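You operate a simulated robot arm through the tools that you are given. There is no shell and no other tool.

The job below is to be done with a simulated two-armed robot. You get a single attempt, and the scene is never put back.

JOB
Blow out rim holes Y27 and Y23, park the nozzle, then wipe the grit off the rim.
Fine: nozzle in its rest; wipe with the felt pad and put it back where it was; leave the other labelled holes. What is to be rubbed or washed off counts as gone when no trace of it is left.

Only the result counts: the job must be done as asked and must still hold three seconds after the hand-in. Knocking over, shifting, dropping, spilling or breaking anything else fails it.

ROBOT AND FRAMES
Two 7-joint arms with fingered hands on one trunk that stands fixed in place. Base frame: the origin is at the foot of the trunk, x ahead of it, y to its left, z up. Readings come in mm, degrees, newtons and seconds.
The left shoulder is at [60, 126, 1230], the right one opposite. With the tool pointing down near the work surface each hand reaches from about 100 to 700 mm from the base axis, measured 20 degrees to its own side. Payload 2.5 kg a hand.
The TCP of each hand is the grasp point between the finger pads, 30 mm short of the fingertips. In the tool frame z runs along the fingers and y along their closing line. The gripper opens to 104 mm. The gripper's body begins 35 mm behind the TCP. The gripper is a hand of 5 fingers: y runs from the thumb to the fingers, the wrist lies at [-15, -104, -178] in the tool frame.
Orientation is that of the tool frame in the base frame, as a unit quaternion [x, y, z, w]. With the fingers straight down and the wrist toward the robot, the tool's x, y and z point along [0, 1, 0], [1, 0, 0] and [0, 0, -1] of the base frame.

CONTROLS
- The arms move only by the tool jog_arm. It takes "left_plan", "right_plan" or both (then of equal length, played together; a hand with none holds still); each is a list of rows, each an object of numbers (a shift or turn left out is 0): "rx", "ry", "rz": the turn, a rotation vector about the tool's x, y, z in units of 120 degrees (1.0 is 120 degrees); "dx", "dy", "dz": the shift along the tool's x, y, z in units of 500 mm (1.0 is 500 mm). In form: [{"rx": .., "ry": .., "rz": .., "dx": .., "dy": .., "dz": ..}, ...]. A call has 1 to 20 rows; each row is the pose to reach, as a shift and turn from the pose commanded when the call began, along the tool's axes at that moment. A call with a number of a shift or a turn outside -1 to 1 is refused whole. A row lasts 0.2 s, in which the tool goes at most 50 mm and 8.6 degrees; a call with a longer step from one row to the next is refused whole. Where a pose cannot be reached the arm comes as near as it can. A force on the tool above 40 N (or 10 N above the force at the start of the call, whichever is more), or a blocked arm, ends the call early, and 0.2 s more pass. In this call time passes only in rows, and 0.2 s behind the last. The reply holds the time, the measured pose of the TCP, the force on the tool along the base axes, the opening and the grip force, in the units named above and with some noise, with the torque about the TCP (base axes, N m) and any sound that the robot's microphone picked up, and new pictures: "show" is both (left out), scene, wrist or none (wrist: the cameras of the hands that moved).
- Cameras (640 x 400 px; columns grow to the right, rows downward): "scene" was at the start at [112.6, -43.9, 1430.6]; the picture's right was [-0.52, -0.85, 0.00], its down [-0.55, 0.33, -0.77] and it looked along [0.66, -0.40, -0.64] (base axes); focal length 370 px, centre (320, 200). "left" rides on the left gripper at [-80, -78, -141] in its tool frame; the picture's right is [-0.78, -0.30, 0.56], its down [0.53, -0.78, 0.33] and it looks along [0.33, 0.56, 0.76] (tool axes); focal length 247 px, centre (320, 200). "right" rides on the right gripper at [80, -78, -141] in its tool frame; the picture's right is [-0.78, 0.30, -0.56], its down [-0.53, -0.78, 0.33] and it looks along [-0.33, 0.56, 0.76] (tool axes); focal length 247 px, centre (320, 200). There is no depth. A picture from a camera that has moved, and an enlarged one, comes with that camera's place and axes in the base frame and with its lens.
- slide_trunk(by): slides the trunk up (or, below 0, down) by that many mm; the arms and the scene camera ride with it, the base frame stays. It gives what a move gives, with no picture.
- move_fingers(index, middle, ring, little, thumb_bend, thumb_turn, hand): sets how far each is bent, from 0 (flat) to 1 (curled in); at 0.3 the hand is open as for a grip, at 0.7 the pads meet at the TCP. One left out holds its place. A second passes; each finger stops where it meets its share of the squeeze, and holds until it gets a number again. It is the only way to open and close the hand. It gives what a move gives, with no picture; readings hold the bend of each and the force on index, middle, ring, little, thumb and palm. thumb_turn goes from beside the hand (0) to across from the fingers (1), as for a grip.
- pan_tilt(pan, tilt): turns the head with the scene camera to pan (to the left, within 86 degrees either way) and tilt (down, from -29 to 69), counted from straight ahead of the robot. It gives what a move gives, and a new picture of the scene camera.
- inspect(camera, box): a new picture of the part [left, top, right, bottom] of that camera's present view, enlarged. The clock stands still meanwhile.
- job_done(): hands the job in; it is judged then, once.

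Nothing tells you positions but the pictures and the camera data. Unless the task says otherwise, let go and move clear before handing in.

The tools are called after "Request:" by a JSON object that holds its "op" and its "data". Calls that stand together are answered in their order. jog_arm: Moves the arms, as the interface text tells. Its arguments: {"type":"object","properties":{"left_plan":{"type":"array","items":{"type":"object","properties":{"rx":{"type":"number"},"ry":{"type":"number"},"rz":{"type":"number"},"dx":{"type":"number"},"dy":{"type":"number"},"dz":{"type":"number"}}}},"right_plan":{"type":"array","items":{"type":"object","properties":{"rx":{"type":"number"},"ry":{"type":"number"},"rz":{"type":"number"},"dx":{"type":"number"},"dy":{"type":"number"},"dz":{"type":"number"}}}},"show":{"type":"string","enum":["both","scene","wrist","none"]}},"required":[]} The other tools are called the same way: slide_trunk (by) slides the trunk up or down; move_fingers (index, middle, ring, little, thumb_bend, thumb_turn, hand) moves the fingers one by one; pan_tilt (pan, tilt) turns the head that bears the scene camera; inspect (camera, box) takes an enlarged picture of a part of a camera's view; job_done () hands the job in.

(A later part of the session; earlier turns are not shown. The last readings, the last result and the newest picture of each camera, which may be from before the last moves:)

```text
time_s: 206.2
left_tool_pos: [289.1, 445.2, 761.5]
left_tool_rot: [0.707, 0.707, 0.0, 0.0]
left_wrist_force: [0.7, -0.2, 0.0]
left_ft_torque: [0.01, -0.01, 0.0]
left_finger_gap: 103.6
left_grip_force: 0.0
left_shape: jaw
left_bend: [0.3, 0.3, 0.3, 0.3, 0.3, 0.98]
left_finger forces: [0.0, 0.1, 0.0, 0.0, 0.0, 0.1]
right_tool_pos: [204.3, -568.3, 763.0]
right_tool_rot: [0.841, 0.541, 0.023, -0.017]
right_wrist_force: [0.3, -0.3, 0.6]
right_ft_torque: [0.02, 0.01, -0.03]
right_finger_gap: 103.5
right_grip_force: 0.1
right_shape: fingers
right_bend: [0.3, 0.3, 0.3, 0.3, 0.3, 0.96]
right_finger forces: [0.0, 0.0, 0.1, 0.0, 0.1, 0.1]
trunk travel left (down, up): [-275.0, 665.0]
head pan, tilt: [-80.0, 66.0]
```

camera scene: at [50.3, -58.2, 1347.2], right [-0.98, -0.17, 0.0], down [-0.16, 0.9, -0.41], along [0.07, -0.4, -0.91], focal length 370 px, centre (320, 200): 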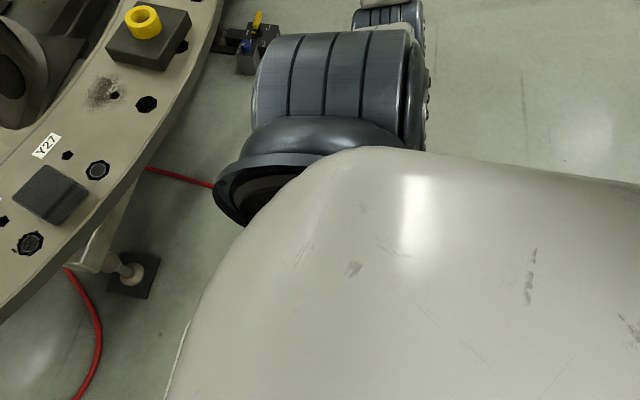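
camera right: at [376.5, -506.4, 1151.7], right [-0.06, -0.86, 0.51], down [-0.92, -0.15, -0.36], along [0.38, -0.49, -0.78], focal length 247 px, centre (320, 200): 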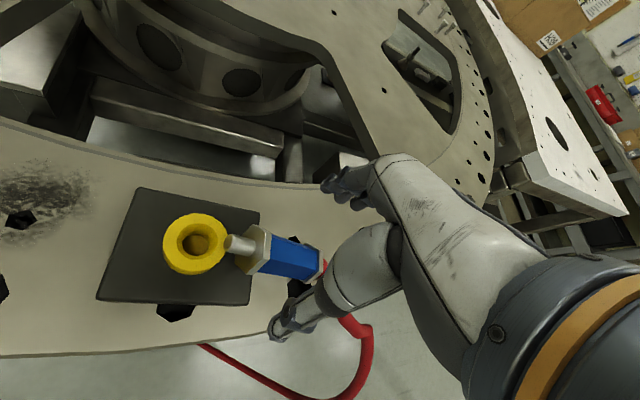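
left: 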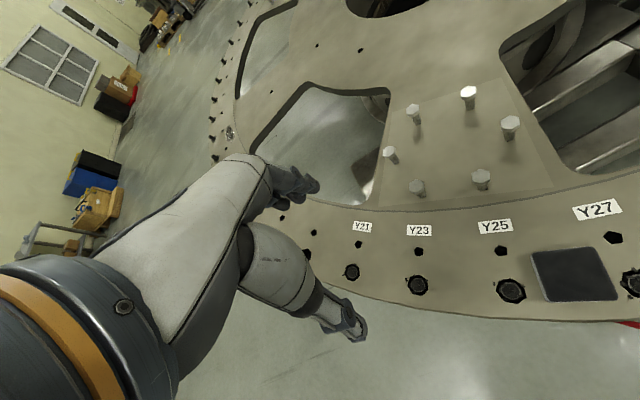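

Request:
{"op": "slide_trunk", "data": {"by": -270}}

Request:
{"op": "inspect", "data": {"camera": "right", "box": [0, 0, 640, 400]}}

```text
time_s: 209.0
left_tool_pos: [289.4, 444.3, 492.0]
left_tool_rot: [0.708, 0.706, -0.001, 0.0]
left_wrist_force: [0.3, -0.1, 0.8]
left_ft_torque: [0.0, 0.0, -0.02]
left_finger_gap: 103.7
left_grip_force: 0.0
left_shape: jaw
left_bend: [0.3, 0.3, 0.3, 0.3, 0.3, 0.98]
left_finger forces: [0.0, 0.1, 0.0, 0.0, 0.1, 0.1]
right_tool_pos: [203.9, -567.9, 492.7]
right_tool_rot: [0.841, 0.54, 0.024, -0.016]
right_wrist_force: [-0.5, -0.1, -0.3]
right_ft_torque: [-0.05, -0.02, -0.04]
right_finger_gap: 103.3
right_grip_force: 0.0
right_shape: fingers
right_bend: [0.3, 0.3, 0.3, 0.3, 0.3, 0.96]
right_finger forces: [0.0, 0.1, 0.0, 0.0, 0.0, 0.0]
trunk travel left (down, up): [-5.0, 935.0]
head pan, tilt: [-80.0, 66.0]
```

```text
1.00 times, centred on (320, 200) of right (not enlarged: the box is as wide or as high as the picture)
camera zoom: at [163.5, -469.5, 639.2], right [-0.06, -0.86, 0.51], down [-0.92, -0.15, -0.36], along [0.38, -0.49, -0.78], focal length 247 px, centre (320, 200)
```

zoom: 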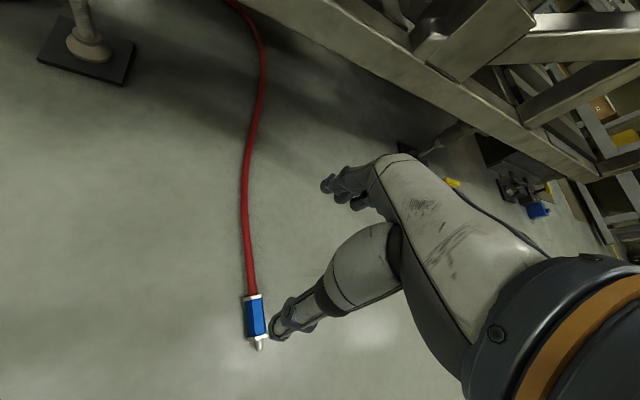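

The trunk is nearly at its lowest and the nozzle is in view: tip at (86,-668), top nut at (190,-651). I'll yaw the hand to straddle it and go down partway.

Request:
{"op": "slide_trunk", "data": {"by": -5}}

Request:
{"op": "jog_arm", "data": {"right_plan": [{"dx": -0.0168, "dy": -0.0113, "dz": 0.0473, "rz": 0.0494}, {"dx": -0.0335, "dy": -0.0225, "dz": 0.0945, "rz": 0.0988}, {"dx": -0.0503, "dy": -0.0338, "dz": 0.1418, "rz": 0.1481}, {"dx": -0.067, "dy": -0.045, "dz": 0.189, "rz": 0.1975}, {"dx": -0.0838, "dy": -0.0563, "dz": 0.2363, "rz": 0.2469}, {"dx": -0.1005, "dy": -0.0675, "dz": 0.2835, "rz": 0.2963}, {"dx": -0.1173, "dy": -0.0788, "dz": 0.3308, "rz": 0.3456}, {"dx": -0.134, "dy": -0.09, "dz": 0.378, "rz": 0.395}], "show": "wrist"}}

```text
time_s: 209.5
left_tool_pos: [288.8, 445.7, 486.8]
left_tool_rot: [0.707, 0.708, 0.0, 0.0]
left_wrist_force: [-0.3, -0.9, 0.4]
left_ft_torque: [-0.02, 0.02, 0.01]
left_finger_gap: 103.8
left_grip_force: 0.1
left_shape: jaw
left_bend: [0.3, 0.3, 0.3, 0.3, 0.3, 0.98]
left_finger forces: [0.0, 0.1, 0.0, 0.0, 0.1, 0.0]
right_tool_pos: [204.5, -569.0, 487.9]
right_tool_rot: [0.841, 0.54, 0.024, -0.016]
right_wrist_force: [-0.1, 1.3, 0.1]
right_ft_torque: [0.01, 0.01, -0.02]
right_finger_gap: 103.1
right_grip_force: 0.1
right_shape: fingers
right_bend: [0.3, 0.3, 0.3, 0.3, 0.3, 0.96]
right_finger forces: [0.0, 0.1, 0.1, 0.0, 0.0, 0.0]
trunk travel left (down, up): [0.0, 940.0]
head pan, tilt: [-80.0, 66.0]
```

```text
time_s: 211.3
left_tool_pos: [289.9, 444.5, 486.3]
left_tool_rot: [0.707, 0.707, 0.0, 0.001]
left_wrist_force: [-0.3, -0.7, 0.3]
left_ft_torque: [-0.03, -0.01, 0.06]
left_finger_gap: 103.5
left_grip_force: 0.0
left_shape: jaw
left_bend: [0.3, 0.3, 0.3, 0.3, 0.3, 0.98]
left_finger forces: [0.0, 0.0, 0.0, 0.0, 0.0, 0.0]
right_tool_pos: [140.5, -602.0, 295.2]
right_tool_rot: [0.987, 0.156, 0.016, -0.024]
right_wrist_force: [1.0, -0.6, -0.1]
right_ft_torque: [0.0, 0.01, -0.01]
right_finger_gap: 103.2
right_grip_force: 0.1
right_shape: fingers
right_bend: [0.3, 0.3, 0.3, 0.3, 0.3, 0.96]
right_finger forces: [0.1, 0.0, 0.1, 0.0, 0.0, 0.1]
trunk travel left (down, up): [0.0, 940.0]
head pan, tilt: [-80.0, 66.0]
camera right: at [189.1, -508.9, 443.1], right [-0.66, -0.55, 0.52], down [-0.74, 0.59, -0.32], along [-0.13, -0.59, -0.8], focal length 247 px, centre (320, 200)
```

right: 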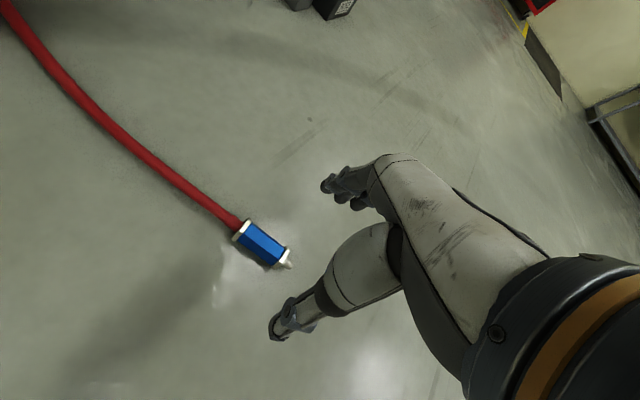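

The hand is over the nozzle. I'll lean the hand outward 15° for maximum reach and go down to just above it.

Request:
{"op": "jog_arm", "data": {"right_plan": [{"dx": -0.006, "dy": 0.0144, "dz": 0.0618, "rx": -0.0208, "rz": 0.0117}, {"dx": -0.012, "dy": 0.0289, "dz": 0.1237, "rx": -0.0417, "rz": 0.0233}, {"dx": -0.018, "dy": 0.0433, "dz": 0.1855, "rx": -0.0625, "rz": 0.035}, {"dx": -0.0243, "dy": 0.0577, "dz": 0.2473, "rx": -0.0833, "rz": 0.0467}, {"dx": -0.0303, "dy": 0.0722, "dz": 0.3092, "rx": -0.1042, "rz": 0.0583}, {"dx": -0.0364, "dy": 0.0866, "dz": 0.371, "rx": -0.125, "rz": 0.07}], "show": "wrist"}}

Request:
{"op": "inspect", "data": {"camera": "right", "box": [180, 140, 420, 360]}}

```text
time_s: 212.7
left_tool_pos: [289.4, 445.6, 485.7]
left_tool_rot: [0.707, 0.707, 0.0, 0.0]
left_wrist_force: [0.1, 0.1, 0.0]
left_ft_torque: [0.02, 0.0, 0.02]
left_finger_gap: 104.1
left_grip_force: 0.0
left_shape: jaw
left_bend: [0.3, 0.3, 0.3, 0.3, 0.3, 0.98]
left_finger forces: [0.0, 0.0, 0.0, 0.0, 0.0, 0.1]
right_tool_pos: [139.3, -636.3, 107.9]
right_tool_rot: [0.991, 0.082, 0.034, 0.104]
right_wrist_force: [0.8, -0.3, 0.5]
right_ft_torque: [0.02, 0.01, -0.04]
right_finger_gap: 103.4
right_grip_force: 0.0
right_shape: fingers
right_bend: [0.3, 0.3, 0.3, 0.3, 0.3, 0.96]
right_finger forces: [0.0, 0.0, 0.0, 0.1, 0.0, 0.0]
trunk travel left (down, up): [0.0, 940.0]
head pan, tilt: [-80.0, 66.0]
camera right: at [194.6, -518.5, 233.3], right [-0.77, -0.3, 0.57], down [-0.62, 0.59, -0.52], along [-0.18, -0.75, -0.64], focal length 247 px, centre (320, 200)
```

right: 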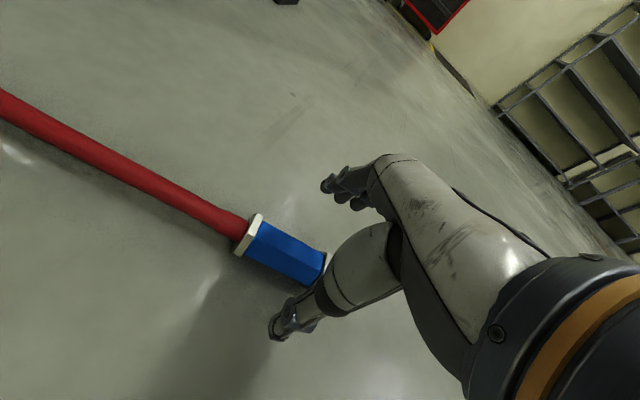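

```text
1.82 times, centred on (300, 250) of right
camera zoom: at [194.6, -518.5, 233.3], right [-0.77, -0.3, 0.57], down [-0.62, 0.59, -0.52], along [-0.18, -0.75, -0.64], focal length 449 px, centre (356, 109)
```

zoom: 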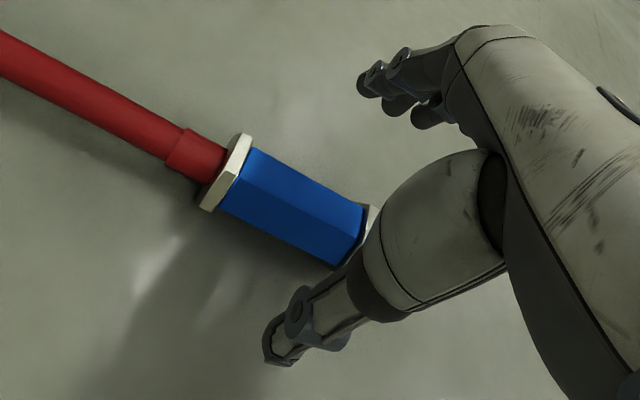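

Reach is holding so far. I'll lower the last stretch so the fingertips come just below the middle of the nozzle's body.

Request:
{"op": "jog_arm", "data": {"right_plan": [{"dx": -0.002, "dy": 0.008, "dz": 0.05}, {"dx": -0.005, "dy": 0.015, "dz": 0.095}, {"dx": -0.0072, "dy": 0.02, "dz": 0.125}, {"dx": -0.0072, "dy": 0.02, "dz": 0.1402}], "show": "none"}}

Request:
{"op": "inspect", "data": {"camera": "right", "box": [180, 140, 420, 360]}}

```text
time_s: 213.7
left_tool_pos: [289.5, 445.1, 486.3]
left_tool_rot: [0.707, 0.707, -0.001, 0.0]
left_wrist_force: [-1.1, -0.4, -0.3]
left_ft_torque: [0.0, 0.0, 0.0]
left_finger_gap: 103.8
left_grip_force: 0.0
left_shape: jaw
left_bend: [0.3, 0.3, 0.3, 0.3, 0.3, 0.98]
left_finger forces: [0.0, 0.1, 0.0, 0.0, 0.0, 0.1]
right_tool_pos: [141.5, -660.0, 49.4]
right_tool_rot: [0.991, 0.082, 0.034, 0.104]
right_wrist_force: [0.1, 0.4, -0.3]
right_ft_torque: [0.0, 0.02, -0.02]
right_finger_gap: 103.6
right_grip_force: 0.2
right_shape: fingers
right_bend: [0.3, 0.3, 0.3, 0.3, 0.3, 0.96]
right_finger forces: [0.0, 0.0, 0.1, 0.1, 0.1, 0.0]
right hand out of reach, approached as far as the arm can: row 4
trunk travel left (down, up): [0.0, 940.0]
head pan, tilt: [-80.0, 66.0]
```

```text
1.82 times, centred on (300, 250) of right
camera zoom: at [196.4, -542.1, 175.1], right [-0.76, -0.3, 0.57], down [-0.62, 0.59, -0.52], along [-0.18, -0.75, -0.64], focal length 449 px, centre (356, 109)
```

zoom: 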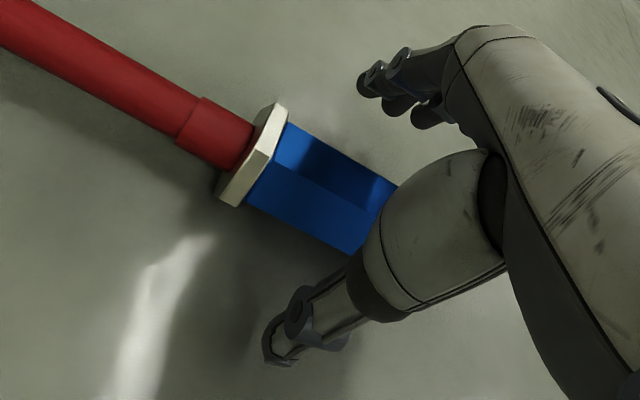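

The arm is at the end of its reach, with the fingertips only level with the nozzle's middle. I'll bend the outer fingers behind it and drag the nozzle about 45 mm closer, so I can grip it properly.

Request:
{"op": "move_fingers", "data": {"hand": "right", "index": 0.5, "middle": 0.5, "ring": 0.5, "little": 0.5, "thumb_bend": 0.2}}

Request:
{"op": "jog_arm", "data": {"right_plan": [{"dy": -0.02, "dz": 0.004}, {"dy": -0.04, "dz": 0.009}, {"dy": -0.06, "dz": 0.013}, {"dy": -0.08, "dz": 0.017}, {"dy": -0.1, "dz": 0.021}], "show": "none"}}

Request:
{"op": "inspect", "data": {"camera": "right", "box": [180, 140, 420, 360]}}

```text
time_s: 214.7
left_tool_pos: [289.6, 445.6, 486.8]
left_tool_rot: [0.707, 0.707, 0.0, 0.001]
left_wrist_force: [0.6, -0.1, -0.4]
left_ft_torque: [-0.01, -0.02, -0.04]
left_finger_gap: 103.8
left_grip_force: 0.1
left_shape: jaw
left_bend: [0.3, 0.3, 0.3, 0.3, 0.3, 0.98]
left_finger forces: [0.0, 0.1, 0.1, 0.0, 0.1, 0.0]
right_tool_pos: [141.1, -658.9, 48.6]
right_tool_rot: [0.991, 0.082, 0.033, 0.104]
right_wrist_force: [-0.5, 0.9, 0.5]
right_ft_torque: [-0.01, 0.01, 0.0]
right_finger_gap: 86.5
right_grip_force: 0.1
right_shape: fingers
right_bend: [0.5, 0.5, 0.5, 0.5, 0.2, 0.95]
right_finger forces: [0.1, 0.0, 0.1, 0.0, 0.0, 0.1]
trunk travel left (down, up): [0.0, 940.0]
head pan, tilt: [-80.0, 66.0]
```

```text
time_s: 215.9
left_tool_pos: [289.6, 445.5, 485.3]
left_tool_rot: [0.707, 0.707, -0.001, 0.001]
left_wrist_force: [0.8, 0.4, -0.1]
left_ft_torque: [0.01, -0.04, 0.0]
left_finger_gap: 104.0
left_grip_force: 0.1
left_shape: jaw
left_bend: [0.3, 0.3, 0.3, 0.3, 0.3, 0.98]
left_finger forces: [0.0, 0.1, 0.1, 0.0, 0.0, 0.0]
right_tool_pos: [137.6, -624.0, 39.4]
right_tool_rot: [0.989, 0.082, 0.037, 0.118]
right_wrist_force: [1.3, -11.0, 25.8]
right_ft_torque: [-0.21, 0.13, -0.01]
right_finger_gap: 90.6
right_grip_force: 12.1
right_shape: fingers
right_bend: [0.44, 0.46, 0.47, 0.49, 0.23, 0.95]
right_finger forces: [5.5, 3.8, 3.1, 1.3, 11.0, 0.2]
trunk travel left (down, up): [0.0, 940.0]
head pan, tilt: [-80.0, 66.0]
```

```text
1.82 times, centred on (300, 250) of right
camera zoom: at [192.5, -502.3, 162.6], right [-0.77, -0.29, 0.57], down [-0.62, 0.58, -0.54], along [-0.17, -0.76, -0.62], focal length 449 px, centre (356, 109)
```

zoom: 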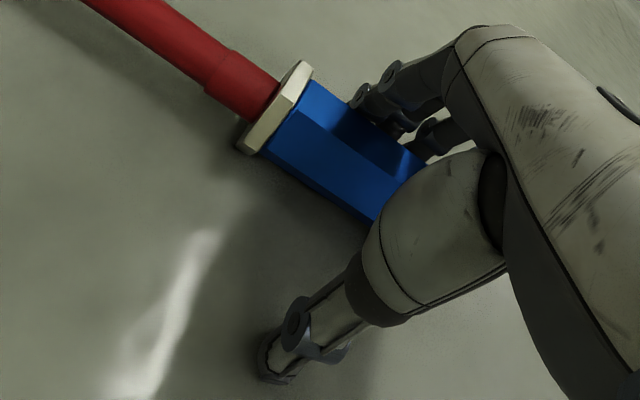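

The nozzle has come along; the straight thumb is pressing on the floor though. I'll bend the thumb to lift it off, then close the whole hand on the nozzle.

Request:
{"op": "move_fingers", "data": {"hand": "right", "thumb_bend": 0.45}}

Request:
{"op": "inspect", "data": {"camera": "right", "box": [180, 140, 420, 360]}}

```text
time_s: 216.9
left_tool_pos: [289.0, 446.6, 484.8]
left_tool_rot: [0.707, 0.708, -0.001, 0.002]
left_wrist_force: [-0.2, 0.4, -0.4]
left_ft_torque: [0.02, 0.01, 0.0]
left_finger_gap: 103.7
left_grip_force: 0.0
left_shape: jaw
left_bend: [0.3, 0.3, 0.3, 0.3, 0.3, 0.98]
left_finger forces: [0.0, 0.0, 0.1, 0.0, 0.0, 0.0]
right_tool_pos: [136.0, -623.6, 39.1]
right_tool_rot: [0.989, 0.083, 0.035, 0.118]
right_wrist_force: [1.5, -4.0, 35.8]
right_ft_torque: [0.71, 0.2, -0.11]
right_finger_gap: 89.7
right_grip_force: 17.3
right_shape: fingers
right_bend: [0.44, 0.46, 0.47, 0.49, 0.28, 0.96]
right_finger forces: [5.6, 3.6, 3.1, 1.2, 21.2, 0.1]
trunk travel left (down, up): [0.0, 940.0]
head pan, tilt: [-80.0, 66.0]
```

```text
1.82 times, centred on (300, 250) of right
camera zoom: at [192.5, -501.9, 162.4], right [-0.77, -0.29, 0.57], down [-0.62, 0.58, -0.54], along [-0.17, -0.76, -0.62], focal length 449 px, centre (356, 109)
```

zoom: 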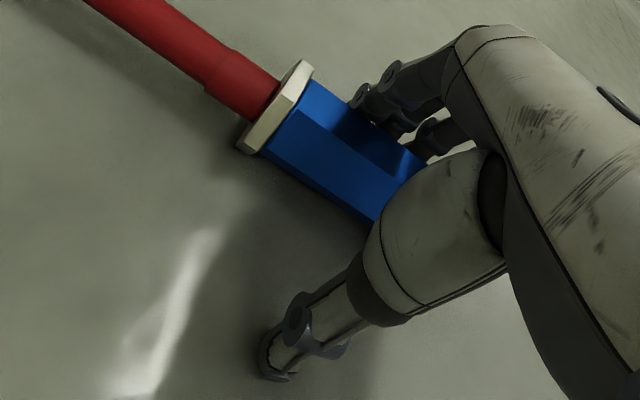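

Request:
{"op": "jog_arm", "data": {"right_plan": [{"dz": -0.012}, {"dz": -0.024}], "show": "none"}}

Request:
{"op": "inspect", "data": {"camera": "right", "box": [180, 140, 420, 360]}}

```text
time_s: 217.5
left_tool_pos: [289.6, 445.9, 486.5]
left_tool_rot: [0.707, 0.707, -0.001, 0.0]
left_wrist_force: [-0.3, 0.5, -0.2]
left_ft_torque: [-0.03, -0.04, 0.02]
left_finger_gap: 103.7
left_grip_force: 0.1
left_shape: jaw
left_bend: [0.3, 0.3, 0.3, 0.3, 0.3, 0.98]
left_finger forces: [0.0, 0.0, 0.0, 0.1, 0.0, 0.0]
right_tool_pos: [134.3, -610.5, 40.5]
right_tool_rot: [0.991, 0.082, 0.032, 0.104]
right_wrist_force: [2.5, -1.3, 10.5]
right_ft_torque: [0.36, -0.05, -0.19]
right_finger_gap: 73.3
right_grip_force: 5.9
right_shape: fingers
right_bend: [0.47, 0.5, 0.5, 0.5, 0.37, 0.96]
right_finger forces: [2.1, 0.0, 0.0, 0.1, 9.2, 0.0]
trunk travel left (down, up): [0.0, 940.0]
head pan, tilt: [-80.0, 66.0]
```

```text
1.82 times, centred on (300, 250) of right
camera zoom: at [189.4, -493.2, 166.3], right [-0.76, -0.31, 0.57], down [-0.62, 0.59, -0.51], along [-0.18, -0.74, -0.64], focal length 449 px, centre (356, 109)
```

zoom: 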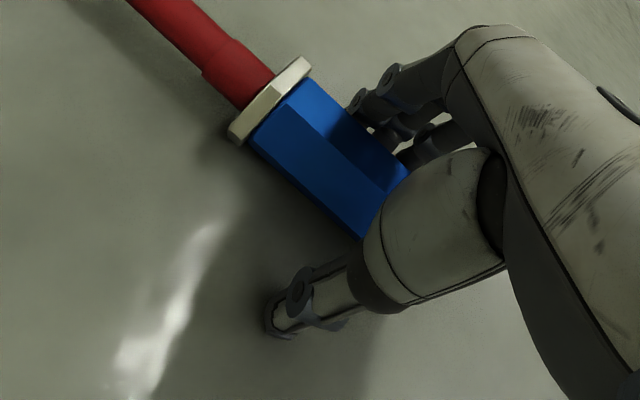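

Request:
{"op": "jog_arm", "data": {"right_plan": [{"dz": -0.01}, {"dz": -0.02}], "show": "none"}}

Request:
{"op": "inspect", "data": {"camera": "right", "box": [180, 140, 420, 360]}}

```text
time_s: 218.1
left_tool_pos: [290.7, 444.8, 486.5]
left_tool_rot: [0.707, 0.707, 0.0, -0.001]
left_wrist_force: [1.2, -0.6, 0.0]
left_ft_torque: [-0.03, 0.0, 0.01]
left_finger_gap: 103.8
left_grip_force: 0.1
left_shape: jaw
left_bend: [0.3, 0.3, 0.3, 0.3, 0.3, 0.98]
left_finger forces: [0.0, 0.0, 0.0, 0.0, 0.0, 0.0]
right_tool_pos: [132.7, -609.0, 49.3]
right_tool_rot: [0.991, 0.082, 0.034, 0.102]
right_wrist_force: [-1.3, -0.2, -0.7]
right_ft_torque: [-0.01, 0.02, -0.01]
right_finger_gap: 69.1
right_grip_force: 0.0
right_shape: fingers
right_bend: [0.5, 0.5, 0.5, 0.5, 0.37, 0.97]
right_finger forces: [0.0, 0.1, 0.1, 0.0, 0.1, 0.1]
trunk travel left (down, up): [0.0, 940.0]
head pan, tilt: [-80.0, 66.0]
```

```text
1.82 times, centred on (300, 250) of right
camera zoom: at [188.6, -491.4, 175.4], right [-0.76, -0.31, 0.57], down [-0.62, 0.6, -0.51], along [-0.18, -0.74, -0.65], focal length 449 px, centre (356, 109)
```

zoom: 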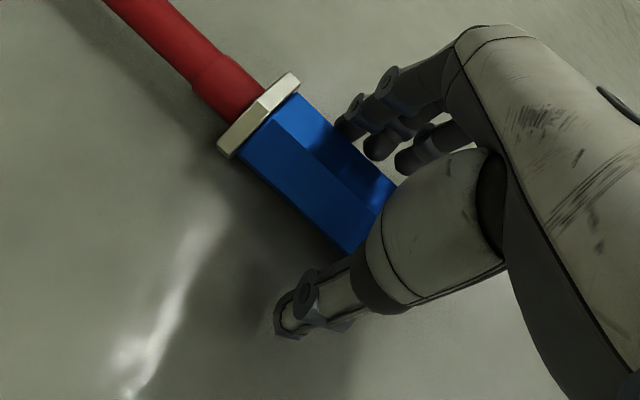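

The nozzle is now closer, around (147,-619), and lies slightly skewed between thumb and fingers. I'll rise a little, turn the hand 21° to line up with it, and centre over its body.

Request:
{"op": "jog_arm", "data": {"right_plan": [{"dx": 0.0, "dy": 0.01, "dz": -0.044}, {"dx": 0.014, "dy": 0.018, "dz": -0.044, "rz": 0.06}, {"dx": 0.028, "dy": 0.026, "dz": -0.044, "rz": 0.12}, {"dx": 0.043, "dy": 0.033, "dz": -0.044, "rz": 0.175}], "show": "none"}}

Request:
{"op": "move_fingers", "data": {"hand": "right", "index": 0.42, "middle": 0.42, "ring": 0.42, "little": 0.42, "thumb_bend": 0.48}}

Request:
{"op": "inspect", "data": {"camera": "right", "box": [180, 140, 420, 360]}}

```text
time_s: 219.1
left_tool_pos: [288.8, 445.0, 485.7]
left_tool_rot: [0.707, 0.707, 0.0, 0.0]
left_wrist_force: [-0.4, 0.4, 1.1]
left_ft_torque: [0.01, 0.0, -0.02]
left_finger_gap: 103.7
left_grip_force: 0.1
left_shape: jaw
left_bend: [0.3, 0.3, 0.3, 0.3, 0.3, 0.98]
left_finger forces: [0.1, 0.0, 0.0, 0.1, 0.0, 0.1]
right_tool_pos: [155.3, -618.0, 76.5]
right_tool_rot: [0.989, -0.102, 0.051, 0.094]
right_wrist_force: [0.6, -0.9, 0.0]
right_ft_torque: [0.0, -0.02, 0.0]
right_finger_gap: 68.7
right_grip_force: 0.1
right_shape: fingers
right_bend: [0.5, 0.5, 0.5, 0.5, 0.37, 0.97]
right_finger forces: [0.1, 0.0, 0.0, 0.0, 0.0, 0.0]
trunk travel left (down, up): [0.0, 940.0]
head pan, tilt: [-80.0, 66.0]
```

```text
time_s: 220.1
left_tool_pos: [289.0, 444.8, 487.0]
left_tool_rot: [0.707, 0.707, 0.0, 0.0]
left_wrist_force: [0.6, -0.3, 0.3]
left_ft_torque: [0.0, 0.03, -0.02]
left_finger_gap: 103.9
left_grip_force: 0.1
left_shape: jaw
left_bend: [0.3, 0.3, 0.3, 0.3, 0.3, 0.98]
left_finger forces: [0.1, 0.1, 0.0, 0.0, 0.0, 0.0]
right_tool_pos: [156.0, -618.9, 75.9]
right_tool_rot: [0.989, -0.1, 0.052, 0.095]
right_wrist_force: [-0.4, -0.1, -0.4]
right_ft_torque: [0.06, -0.03, -0.01]
right_finger_gap: 65.3
right_grip_force: 0.2
right_shape: fingers
right_bend: [0.42, 0.42, 0.42, 0.42, 0.48, 0.98]
right_finger forces: [0.1, 0.0, 0.0, 0.1, 0.1, 0.2]
trunk travel left (down, up): [0.0, 940.0]
head pan, tilt: [-80.0, 66.0]
```

```text
1.82 times, centred on (300, 250) of right
camera zoom: at [237.6, -530.2, 210.5], right [-0.86, -0.03, 0.5], down [-0.33, 0.78, -0.53], along [-0.38, -0.62, -0.68], focal length 449 px, centre (356, 109)
```

zoom: 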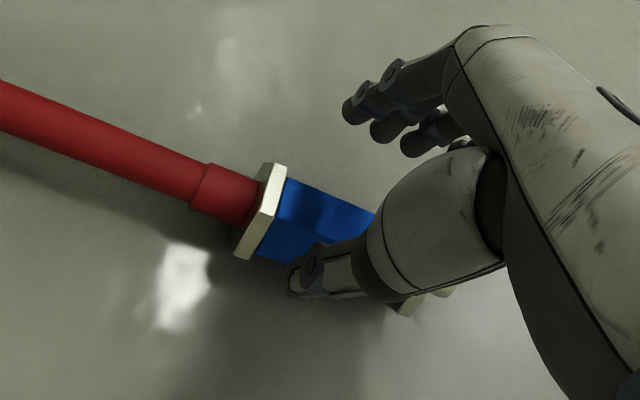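

Request:
{"op": "jog_arm", "data": {"right_plan": [{"dx": -0.008, "dy": -0.012, "dz": 0.02}, {"dx": -0.0184, "dy": -0.0246, "dz": 0.045}, {"dx": -0.0184, "dy": -0.0246, "dz": 0.066}], "show": "none"}}

Request:
{"op": "inspect", "data": {"camera": "right", "box": [180, 140, 420, 360]}}

```text
time_s: 220.9
left_tool_pos: [290.3, 444.6, 486.2]
left_tool_rot: [0.707, 0.707, 0.0, 0.0]
left_wrist_force: [0.3, 0.4, -0.4]
left_ft_torque: [0.01, -0.01, 0.02]
left_finger_gap: 103.7
left_grip_force: 0.1
left_shape: jaw
left_bend: [0.3, 0.3, 0.3, 0.3, 0.3, 0.98]
left_finger forces: [0.0, 0.0, 0.0, 0.0, 0.1, 0.0]
right_tool_pos: [151.3, -609.8, 40.9]
right_tool_rot: [0.989, -0.1, 0.052, 0.096]
right_wrist_force: [0.2, 0.2, -0.2]
right_ft_torque: [0.01, 0.0, 0.03]
right_finger_gap: 65.2
right_grip_force: 0.1
right_shape: fingers
right_bend: [0.42, 0.42, 0.42, 0.42, 0.48, 0.98]
right_finger forces: [0.0, 0.0, 0.0, 0.0, 0.1, 0.0]
trunk travel left (down, up): [0.0, 940.0]
head pan, tilt: [-80.0, 66.0]
```

```text
1.82 times, centred on (300, 250) of right
camera zoom: at [233.6, -521.0, 175.1], right [-0.86, -0.03, 0.5], down [-0.33, 0.78, -0.53], along [-0.38, -0.62, -0.68], focal length 449 px, centre (356, 109)
```

zoom: 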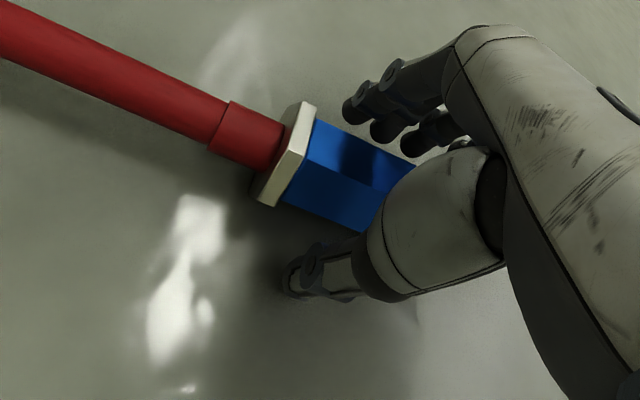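

The nozzle now lies nicely between thumb and fingers. I'll close all the fingers on it.

Request:
{"op": "move_fingers", "data": {"hand": "right", "index": 0.7, "middle": 0.7, "ring": 0.7, "little": 0.7, "thumb_bend": 0.7}}

Request:
{"op": "inspect", "data": {"camera": "right", "box": [180, 140, 420, 360]}}

```text
time_s: 221.9
left_tool_pos: [290.2, 445.0, 486.2]
left_tool_rot: [0.707, 0.707, 0.0, 0.0]
left_wrist_force: [0.0, 0.1, 0.0]
left_ft_torque: [0.0, 0.02, 0.0]
left_finger_gap: 103.7
left_grip_force: 0.0
left_shape: jaw
left_bend: [0.3, 0.3, 0.3, 0.3, 0.3, 0.98]
left_finger forces: [0.0, 0.1, 0.1, 0.1, 0.0, 0.0]
right_tool_pos: [150.6, -611.5, 42.7]
right_tool_rot: [0.989, -0.1, 0.051, 0.096]
right_wrist_force: [-0.8, -2.4, 1.6]
right_ft_torque: [-0.02, 0.03, 0.04]
right_finger_gap: 34.2
right_grip_force: 17.1
right_shape: fingers
right_bend: [0.6, 0.65, 0.65, 0.68, 0.58, 0.96]
right_finger forces: [7.8, 4.4, 4.0, 1.8, 16.3, 0.0]
trunk travel left (down, up): [0.0, 940.0]
head pan, tilt: [-80.0, 66.0]
```

```text
1.82 times, centred on (300, 250) of right
camera zoom: at [233.4, -521.4, 175.7], right [-0.86, -0.03, 0.5], down [-0.33, 0.78, -0.53], along [-0.38, -0.62, -0.68], focal length 449 px, centre (356, 109)
```

zoom: 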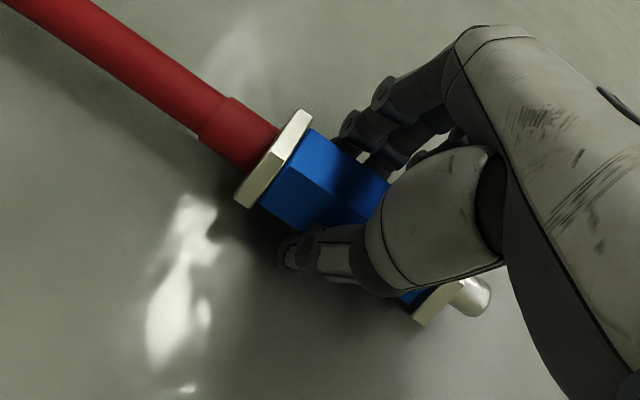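

All four fingers and the thumb hold it (17 N), and it's aligned with the hand. I'll lift it by raising the trunk a little and check.

Request:
{"op": "slide_trunk", "data": {"by": 60}}

Request:
{"op": "inspect", "data": {"camera": "right", "box": [180, 140, 420, 360]}}

```text
time_s: 222.9
left_tool_pos: [289.5, 444.7, 545.5]
left_tool_rot: [0.707, 0.707, 0.0, -0.001]
left_wrist_force: [-0.2, -0.1, 0.2]
left_ft_torque: [0.01, -0.01, 0.0]
left_finger_gap: 103.8
left_grip_force: 0.0
left_shape: jaw
left_bend: [0.3, 0.3, 0.3, 0.3, 0.3, 0.98]
left_finger forces: [0.0, 0.0, 0.0, 0.0, 0.1, 0.0]
right_tool_pos: [150.8, -609.0, 100.8]
right_tool_rot: [0.989, -0.1, 0.052, 0.095]
right_wrist_force: [0.2, 1.1, -2.4]
right_ft_torque: [0.01, 0.02, 0.05]
right_finger_gap: 34.5
right_grip_force: 17.0
right_shape: fingers
right_bend: [0.61, 0.65, 0.66, 0.69, 0.57, 0.96]
right_finger forces: [7.2, 4.3, 3.8, 1.2, 17.2, 0.0]
trunk travel left (down, up): [-60.0, 880.0]
head pan, tilt: [-80.0, 66.0]
```

```text
1.82 times, centred on (300, 250) of right
camera zoom: at [233.5, -520.9, 234.9], right [-0.86, -0.03, 0.5], down [-0.33, 0.78, -0.53], along [-0.38, -0.62, -0.69], focal length 449 px, centre (356, 109)
```

zoom: 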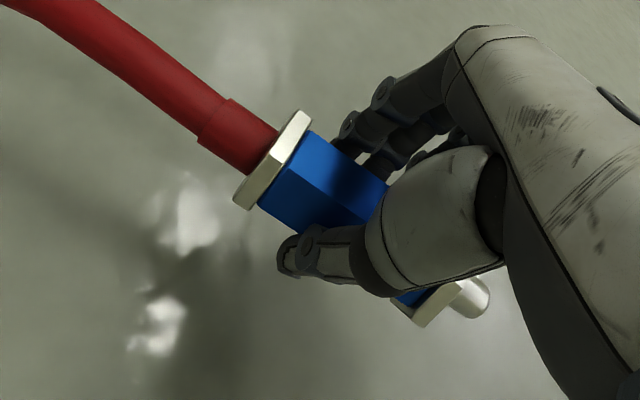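

The nozzle is held firmly. Now I raise the trunk back to its starting height; both arms are outside the ring.

Request:
{"op": "slide_trunk", "data": {"by": 300}}

Request:
{"op": "slide_trunk", "data": {"by": 265}}

Request:
{"op": "pan_tilt", "data": {"pan": -70, "tilt": 50}}

```text
time_s: 225.9
left_tool_pos: [289.6, 444.6, 845.9]
left_tool_rot: [0.707, 0.708, 0.001, 0.0]
left_wrist_force: [-0.1, -0.3, 0.1]
left_ft_torque: [0.01, 0.0, 0.0]
left_finger_gap: 103.7
left_grip_force: 0.0
left_shape: jaw
left_bend: [0.3, 0.3, 0.3, 0.3, 0.3, 0.98]
left_finger forces: [0.1, 0.1, 0.0, 0.1, 0.0, 0.0]
right_tool_pos: [150.7, -609.2, 400.1]
right_tool_rot: [0.989, -0.1, 0.052, 0.096]
right_wrist_force: [0.6, 0.5, -3.1]
right_ft_torque: [-0.02, -0.03, -0.05]
right_finger_gap: 34.4
right_grip_force: 16.7
right_shape: fingers
right_bend: [0.61, 0.65, 0.66, 0.69, 0.57, 0.96]
right_finger forces: [7.1, 4.5, 3.8, 1.1, 17.0, 0.0]
trunk travel left (down, up): [-360.0, 580.0]
head pan, tilt: [-80.0, 66.0]
```

```text
time_s: 228.6
left_tool_pos: [291.2, 445.7, 1111.5]
left_tool_rot: [0.707, 0.707, 0.0, 0.0]
left_wrist_force: [-0.8, -0.1, 0.0]
left_ft_torque: [0.01, 0.03, -0.06]
left_finger_gap: 103.8
left_grip_force: 0.0
left_shape: jaw
left_bend: [0.3, 0.3, 0.3, 0.3, 0.3, 0.98]
left_finger forces: [0.0, 0.0, 0.1, 0.1, 0.0, 0.0]
right_tool_pos: [151.2, -609.4, 665.7]
right_tool_rot: [0.989, -0.1, 0.051, 0.096]
right_wrist_force: [0.7, 0.5, -2.4]
right_ft_torque: [-0.02, 0.0, 0.0]
right_finger_gap: 34.8
right_grip_force: 16.5
right_shape: fingers
right_bend: [0.61, 0.65, 0.66, 0.69, 0.57, 0.96]
right_finger forces: [7.2, 4.4, 3.7, 1.2, 17.1, 0.0]
trunk travel left (down, up): [-625.0, 315.0]
head pan, tilt: [-80.0, 66.0]
```

```text
time_s: 229.4
left_tool_pos: [289.6, 445.6, 1111.8]
left_tool_rot: [0.707, 0.707, -0.001, 0.0]
left_wrist_force: [-0.3, 0.1, 0.6]
left_ft_torque: [-0.02, 0.03, 0.0]
left_finger_gap: 103.6
left_grip_force: 0.0
left_shape: jaw
left_bend: [0.3, 0.3, 0.3, 0.3, 0.3, 0.98]
left_finger forces: [0.0, 0.0, 0.0, 0.0, 0.0, 0.1]
right_tool_pos: [150.6, -609.6, 665.5]
right_tool_rot: [0.989, -0.1, 0.052, 0.096]
right_wrist_force: [0.6, 0.3, -3.0]
right_ft_torque: [0.02, 0.05, -0.01]
right_finger_gap: 34.6
right_grip_force: 16.9
right_shape: fingers
right_bend: [0.61, 0.65, 0.66, 0.69, 0.57, 0.96]
right_finger forces: [7.3, 4.4, 3.8, 1.2, 17.1, 0.0]
trunk travel left (down, up): [-625.0, 315.0]
head pan, tilt: [-70.0, 50.0]
camera scene: at [66.3, -72.2, 1416.3], right [-0.94, -0.34, 0.0], down [-0.26, 0.72, -0.64], along [0.22, -0.6, -0.77], focal length 370 px, centre (320, 200)
```

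scene: 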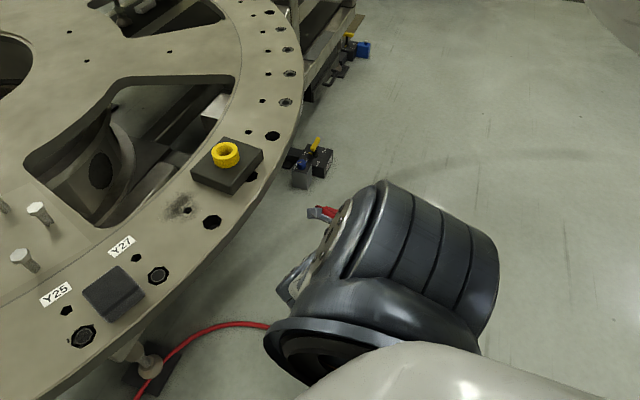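

The trunk is back at its start height. Now I bring the hand up and pitch it level, which turns the nozzle upright with its tip down, still outside the ring.

Request:
{"op": "jog_arm", "data": {"right_plan": [{"dx": 0.0142, "dy": 0.0017, "dz": -0.0442, "rx": 0.0085, "ry": 0.0533, "rz": 0.002}, {"dx": 0.0285, "dy": 0.0034, "dz": -0.0885, "rx": 0.017, "ry": 0.1066, "rz": 0.0041}, {"dx": 0.0427, "dy": 0.0051, "dz": -0.1327, "rx": 0.0255, "ry": 0.1599, "rz": 0.0061}, {"dx": 0.0569, "dy": 0.0068, "dz": -0.1769, "rx": 0.0341, "ry": 0.2132, "rz": 0.0082}, {"dx": 0.0712, "dy": 0.0085, "dz": -0.2212, "rx": 0.0426, "ry": 0.2665, "rz": 0.0102}, {"dx": 0.0854, "dy": 0.0102, "dz": -0.2654, "rx": 0.0511, "ry": 0.3198, "rz": 0.0123}, {"dx": 0.0996, "dy": 0.0118, "dz": -0.3096, "rx": 0.0596, "ry": 0.3732, "rz": 0.0143}, {"dx": 0.1138, "dy": 0.0135, "dz": -0.3538, "rx": 0.0681, "ry": 0.4265, "rz": 0.0164}, {"dx": 0.1281, "dy": 0.0152, "dz": -0.3981, "rx": 0.0766, "ry": 0.4798, "rz": 0.0184}, {"dx": 0.1423, "dy": 0.0169, "dz": -0.4423, "rx": 0.0852, "ry": 0.5331, "rz": 0.0205}, {"dx": 0.1565, "dy": 0.0186, "dz": -0.4865, "rx": 0.0937, "ry": 0.5864, "rz": 0.0225}, {"dx": 0.1708, "dy": 0.0203, "dz": -0.5308, "rx": 0.1022, "ry": 0.6397, "rz": 0.0246}, {"dx": 0.185, "dy": 0.022, "dz": -0.575, "rx": 0.1107, "ry": 0.693, "rz": 0.0266}], "show": "both"}}

```text
time_s: 232.2
left_tool_pos: [290.0, 444.8, 1110.8]
left_tool_rot: [0.707, 0.707, 0.001, 0.0]
left_wrist_force: [0.2, -0.1, 0.0]
left_ft_torque: [0.02, 0.03, 0.03]
left_finger_gap: 103.9
left_grip_force: 0.1
left_shape: jaw
left_bend: [0.3, 0.3, 0.3, 0.3, 0.3, 0.98]
left_finger forces: [0.0, 0.1, 0.0, 0.0, 0.1, 0.0]
right_tool_pos: [214.0, -584.0, 960.6]
right_tool_rot: [0.706, -0.03, 0.707, 0.033]
right_wrist_force: [-0.5, -0.4, -2.9]
right_ft_torque: [0.01, 0.04, 0.01]
right_finger_gap: 34.1
right_grip_force: 16.1
right_shape: fingers
right_bend: [0.61, 0.65, 0.66, 0.69, 0.58, 0.97]
right_finger forces: [6.9, 4.3, 3.9, 1.1, 16.0, 0.1]
trunk travel left (down, up): [-625.0, 315.0]
head pan, tilt: [-70.0, 50.0]
camera scene: at [66.4, -72.2, 1416.3], right [-0.94, -0.34, 0.0], down [-0.26, 0.72, -0.64], along [0.22, -0.6, -0.77], focal length 370 px, centre (320, 200)
camera right: at [80.8, -492.3, 1041.1], right [-0.58, -0.25, -0.78], down [0.4, 0.74, -0.54], along [0.71, -0.62, -0.33], focal length 247 px, centre (320, 200)
```

scene: 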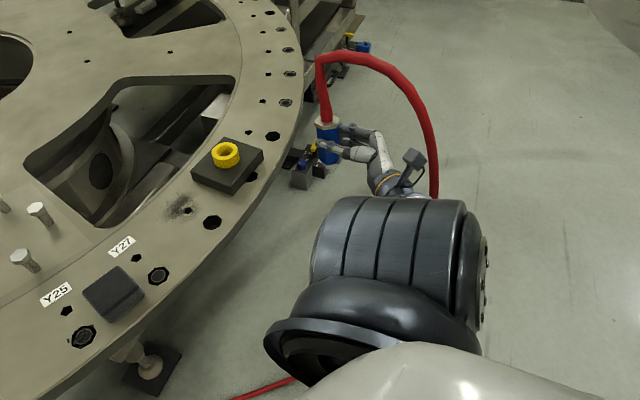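
right: 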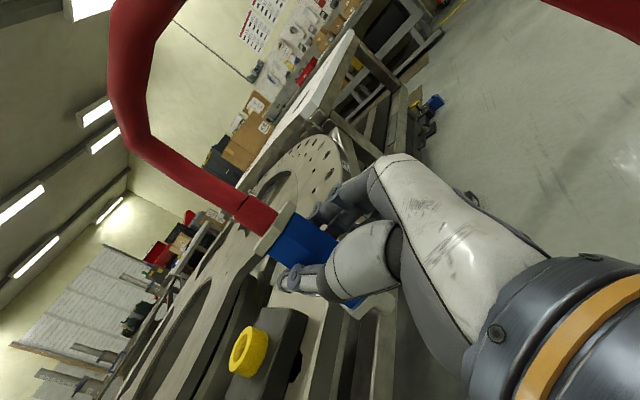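

The nozzle is upright in a good full-hand grip, in the level pose, just as in my very first grasp. I'll raise it clear of the cup height and look at both.

Request:
{"op": "jog_arm", "data": {"right_plan": [{"dx": 0.04}, {"dx": 0.08}, {"dx": 0.12}, {"dx": 0.15}], "show": "none"}}

Request:
{"op": "pan_tilt", "data": {"pan": -55, "tilt": 45}}

Request:
{"op": "inspect", "data": {"camera": "scene", "box": [260, 70, 460, 230]}}

Request:
{"op": "inspect", "data": {"camera": "right", "box": [220, 150, 440, 350]}}

```text
time_s: 233.2
left_tool_pos: [290.6, 446.2, 1112.0]
left_tool_rot: [0.707, 0.707, 0.0, 0.001]
left_wrist_force: [-0.5, 0.9, -0.1]
left_ft_torque: [0.01, 0.03, -0.01]
left_finger_gap: 103.7
left_grip_force: 0.0
left_shape: jaw
left_bend: [0.3, 0.3, 0.3, 0.3, 0.3, 0.98]
left_finger forces: [0.1, 0.1, 0.1, 0.0, 0.1, 0.0]
right_tool_pos: [216.1, -581.5, 1035.3]
right_tool_rot: [0.708, -0.03, 0.705, 0.031]
right_wrist_force: [0.3, 0.3, -3.0]
right_ft_torque: [-0.01, 0.03, 0.0]
right_finger_gap: 34.1
right_grip_force: 16.2
right_shape: fingers
right_bend: [0.61, 0.65, 0.66, 0.69, 0.58, 0.97]
right_finger forces: [7.0, 4.1, 3.8, 1.1, 15.9, 0.0]
trunk travel left (down, up): [-625.0, 315.0]
head pan, tilt: [-70.0, 50.0]
```

```text
time_s: 234.0
left_tool_pos: [289.9, 445.0, 1111.2]
left_tool_rot: [0.707, 0.707, 0.001, 0.0]
left_wrist_force: [-0.2, 0.2, -0.7]
left_ft_torque: [-0.02, -0.01, 0.0]
left_finger_gap: 103.8
left_grip_force: 0.0
left_shape: jaw
left_bend: [0.3, 0.3, 0.3, 0.3, 0.3, 0.98]
left_finger forces: [0.0, 0.0, 0.1, 0.0, 0.0, 0.0]
right_tool_pos: [215.5, -581.6, 1035.4]
right_tool_rot: [0.707, -0.031, 0.706, 0.032]
right_wrist_force: [0.4, -0.2, -2.3]
right_ft_torque: [-0.02, 0.03, 0.0]
right_finger_gap: 34.2
right_grip_force: 15.8
right_shape: fingers
right_bend: [0.61, 0.65, 0.66, 0.69, 0.58, 0.97]
right_finger forces: [7.0, 4.2, 3.9, 1.0, 16.0, 0.0]
trunk travel left (down, up): [-625.0, 315.0]
head pan, tilt: [-55.0, 45.0]
camera scene: at [86.6, -66.5, 1423.2], right [-0.82, -0.57, 0.0], down [-0.41, 0.58, -0.71], along [0.41, -0.58, -0.71], focal length 370 px, centre (320, 200)
```

scene: 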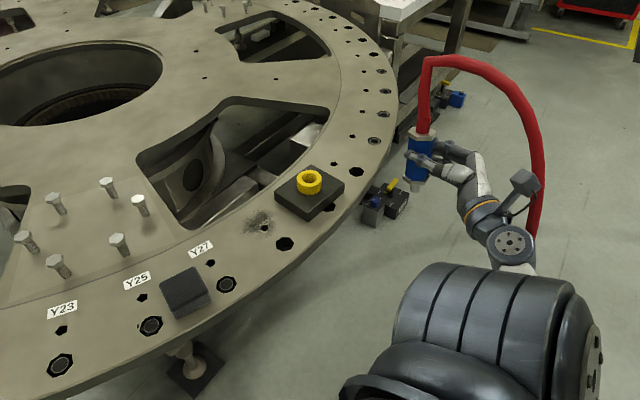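

```text
2.50 times, centred on (360, 150) of scene
camera zoom: at [86.6, -66.5, 1423.2], right [-0.82, -0.57, 0.0], down [-0.41, 0.58, -0.71], along [0.41, -0.58, -0.71], focal length 925 px, centre (220, 325)
```

zoom: 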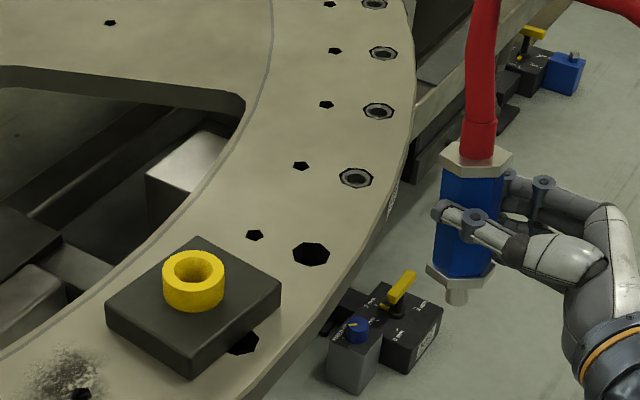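

```text
2.00 times, centred on (330, 250) of right
camera zoom: at [82.8, -490.8, 1115.8], right [-0.58, -0.25, -0.78], down [0.4, 0.74, -0.54], along [0.71, -0.62, -0.33], focal length 494 px, centre (300, 100)
```

zoom: 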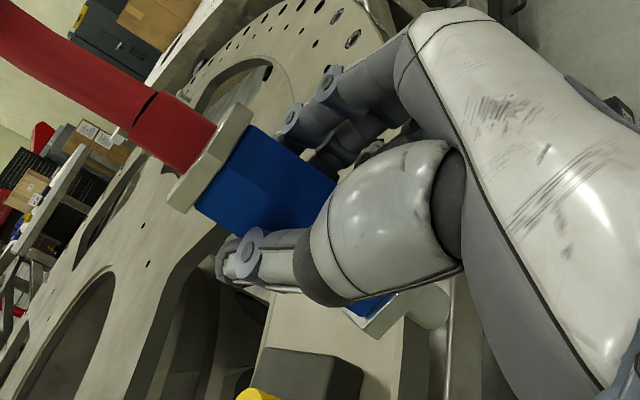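

The rest is within about 4 mm of its original place, with the cup at about (437,-529). The nozzle is upright with its tip about 74 mm below the grip. I'll carry it over to hover above the cup.

Request:
{"op": "jog_arm", "data": {"right_plan": [{"dx": 0.0, "dy": -0.0141, "dz": 0.0515}, {"dx": 0.0, "dy": -0.0283, "dz": 0.1029}, {"dx": 0.0, "dy": -0.0424, "dz": 0.1544}, {"dx": 0.0, "dy": -0.0565, "dz": 0.2058}, {"dx": 0.0, "dy": -0.0706, "dz": 0.2573}, {"dx": -0.003, "dy": -0.0848, "dz": 0.3087}, {"dx": -0.006, "dy": -0.0989, "dz": 0.3602}, {"dx": -0.01, "dy": -0.113, "dz": 0.4116}], "show": "none"}}

Request:
{"op": "inspect", "data": {"camera": "scene", "box": [240, 90, 380, 230]}}

Request:
{"op": "inspect", "data": {"camera": "right", "box": [220, 150, 460, 370]}}

```text
time_s: 235.8
left_tool_pos: [289.5, 445.5, 1112.3]
left_tool_rot: [0.707, 0.707, -0.001, 0.0]
left_wrist_force: [-0.1, -0.1, 0.2]
left_ft_torque: [-0.01, -0.03, -0.02]
left_finger_gap: 103.8
left_grip_force: 0.1
left_shape: jaw
left_bend: [0.3, 0.3, 0.3, 0.3, 0.3, 0.98]
left_finger forces: [0.0, 0.0, 0.0, 0.1, 0.1, 0.0]
right_tool_pos: [427.6, -541.9, 1031.2]
right_tool_rot: [0.707, -0.031, 0.705, 0.032]
right_wrist_force: [0.3, -0.5, -3.2]
right_ft_torque: [-0.04, 0.07, -0.01]
right_finger_gap: 33.8
right_grip_force: 16.1
right_shape: fingers
right_bend: [0.61, 0.65, 0.66, 0.69, 0.58, 0.97]
right_finger forces: [7.0, 4.3, 3.6, 1.1, 15.9, 0.1]
trunk travel left (down, up): [-625.0, 315.0]
head pan, tilt: [-55.0, 45.0]
```

```text
2.86 times, centred on (310, 160) of scene
camera zoom: at [87.0, -66.4, 1423.2], right [-0.82, -0.57, 0.0], down [-0.41, 0.58, -0.71], along [0.41, -0.58, -0.71], focal length 1057 px, centre (349, 314)
```

zoom: 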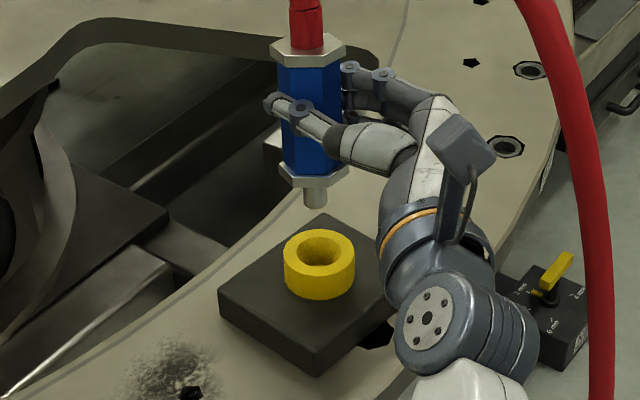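

```text
1.82 times, centred on (340, 260) of right
camera zoom: at [293.9, -450.6, 1112.4], right [-0.58, -0.25, -0.78], down [0.4, 0.74, -0.54], along [0.71, -0.62, -0.33], focal length 449 px, centre (284, 91)
```

zoom: 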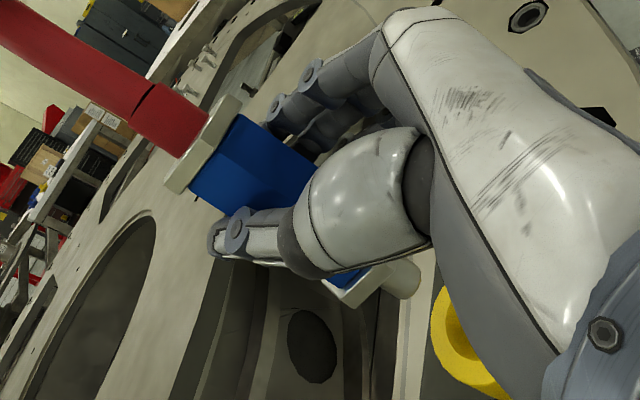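

The tip is within a few millimetres of the cup's axis. I'll correct that and come down close above the cup.

Request:
{"op": "jog_arm", "data": {"right_plan": [{"dx": -0.015, "dy": -0.0033, "dz": -0.0083}, {"dx": -0.035, "dy": -0.0033, "dz": -0.0083}, {"dx": -0.055, "dy": -0.0033, "dz": -0.0083}], "show": "none"}}

Request:
{"op": "inspect", "data": {"camera": "scene", "box": [270, 130, 350, 200]}}

Request:
{"op": "inspect", "data": {"camera": "right", "box": [260, 200, 460, 400]}}

```text
time_s: 236.6
left_tool_pos: [288.9, 444.5, 1111.0]
left_tool_rot: [0.708, 0.707, 0.001, 0.0]
left_wrist_force: [0.0, -0.4, 0.0]
left_ft_torque: [0.01, -0.03, 0.01]
left_finger_gap: 103.8
left_grip_force: 0.1
left_shape: jaw
left_bend: [0.3, 0.3, 0.3, 0.3, 0.3, 0.98]
left_finger forces: [0.0, 0.0, 0.1, 0.0, 0.0, 0.0]
right_tool_pos: [422.0, -538.9, 1002.8]
right_tool_rot: [0.706, -0.031, 0.706, 0.031]
right_wrist_force: [0.6, 0.0, -2.8]
right_ft_torque: [-0.01, 0.04, -0.01]
right_finger_gap: 33.7
right_grip_force: 15.8
right_shape: fingers
right_bend: [0.61, 0.65, 0.66, 0.69, 0.58, 0.97]
right_finger forces: [7.0, 4.3, 3.7, 1.2, 15.8, 0.1]
trunk travel left (down, up): [-625.0, 315.0]
head pan, tilt: [-55.0, 45.0]
```

```text
5.71 times, centred on (310, 165) of scene
camera zoom: at [86.7, -66.5, 1423.3], right [-0.82, -0.57, 0.0], down [-0.41, 0.58, -0.71], along [0.41, -0.58, -0.71], focal length 2114 px, centre (377, 400)
```

zoom: 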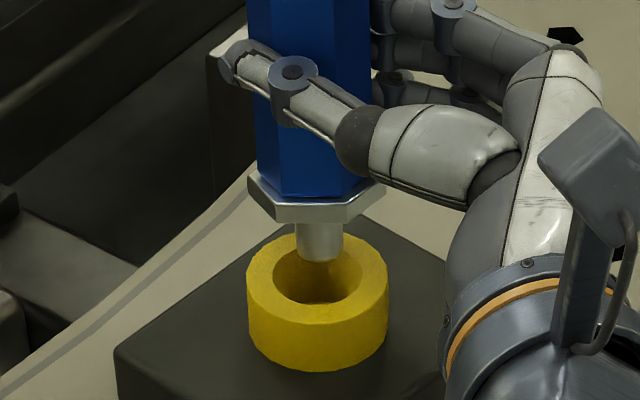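

```text
2.00 times, centred on (360, 300) of right
camera zoom: at [288.6, -448.2, 1083.1], right [-0.58, -0.25, -0.78], down [0.4, 0.74, -0.54], along [0.71, -0.62, -0.33], focal length 494 px, centre (240, 0)
```

zoom: 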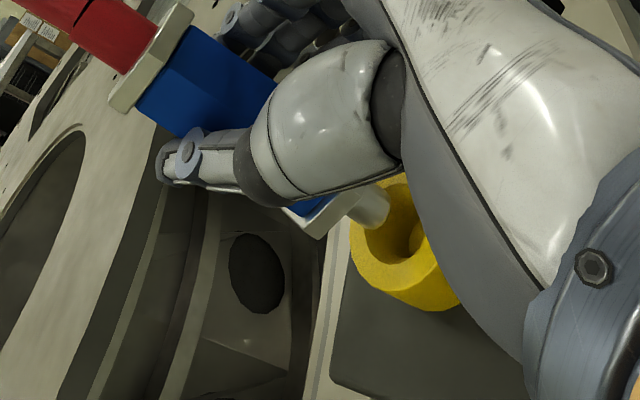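

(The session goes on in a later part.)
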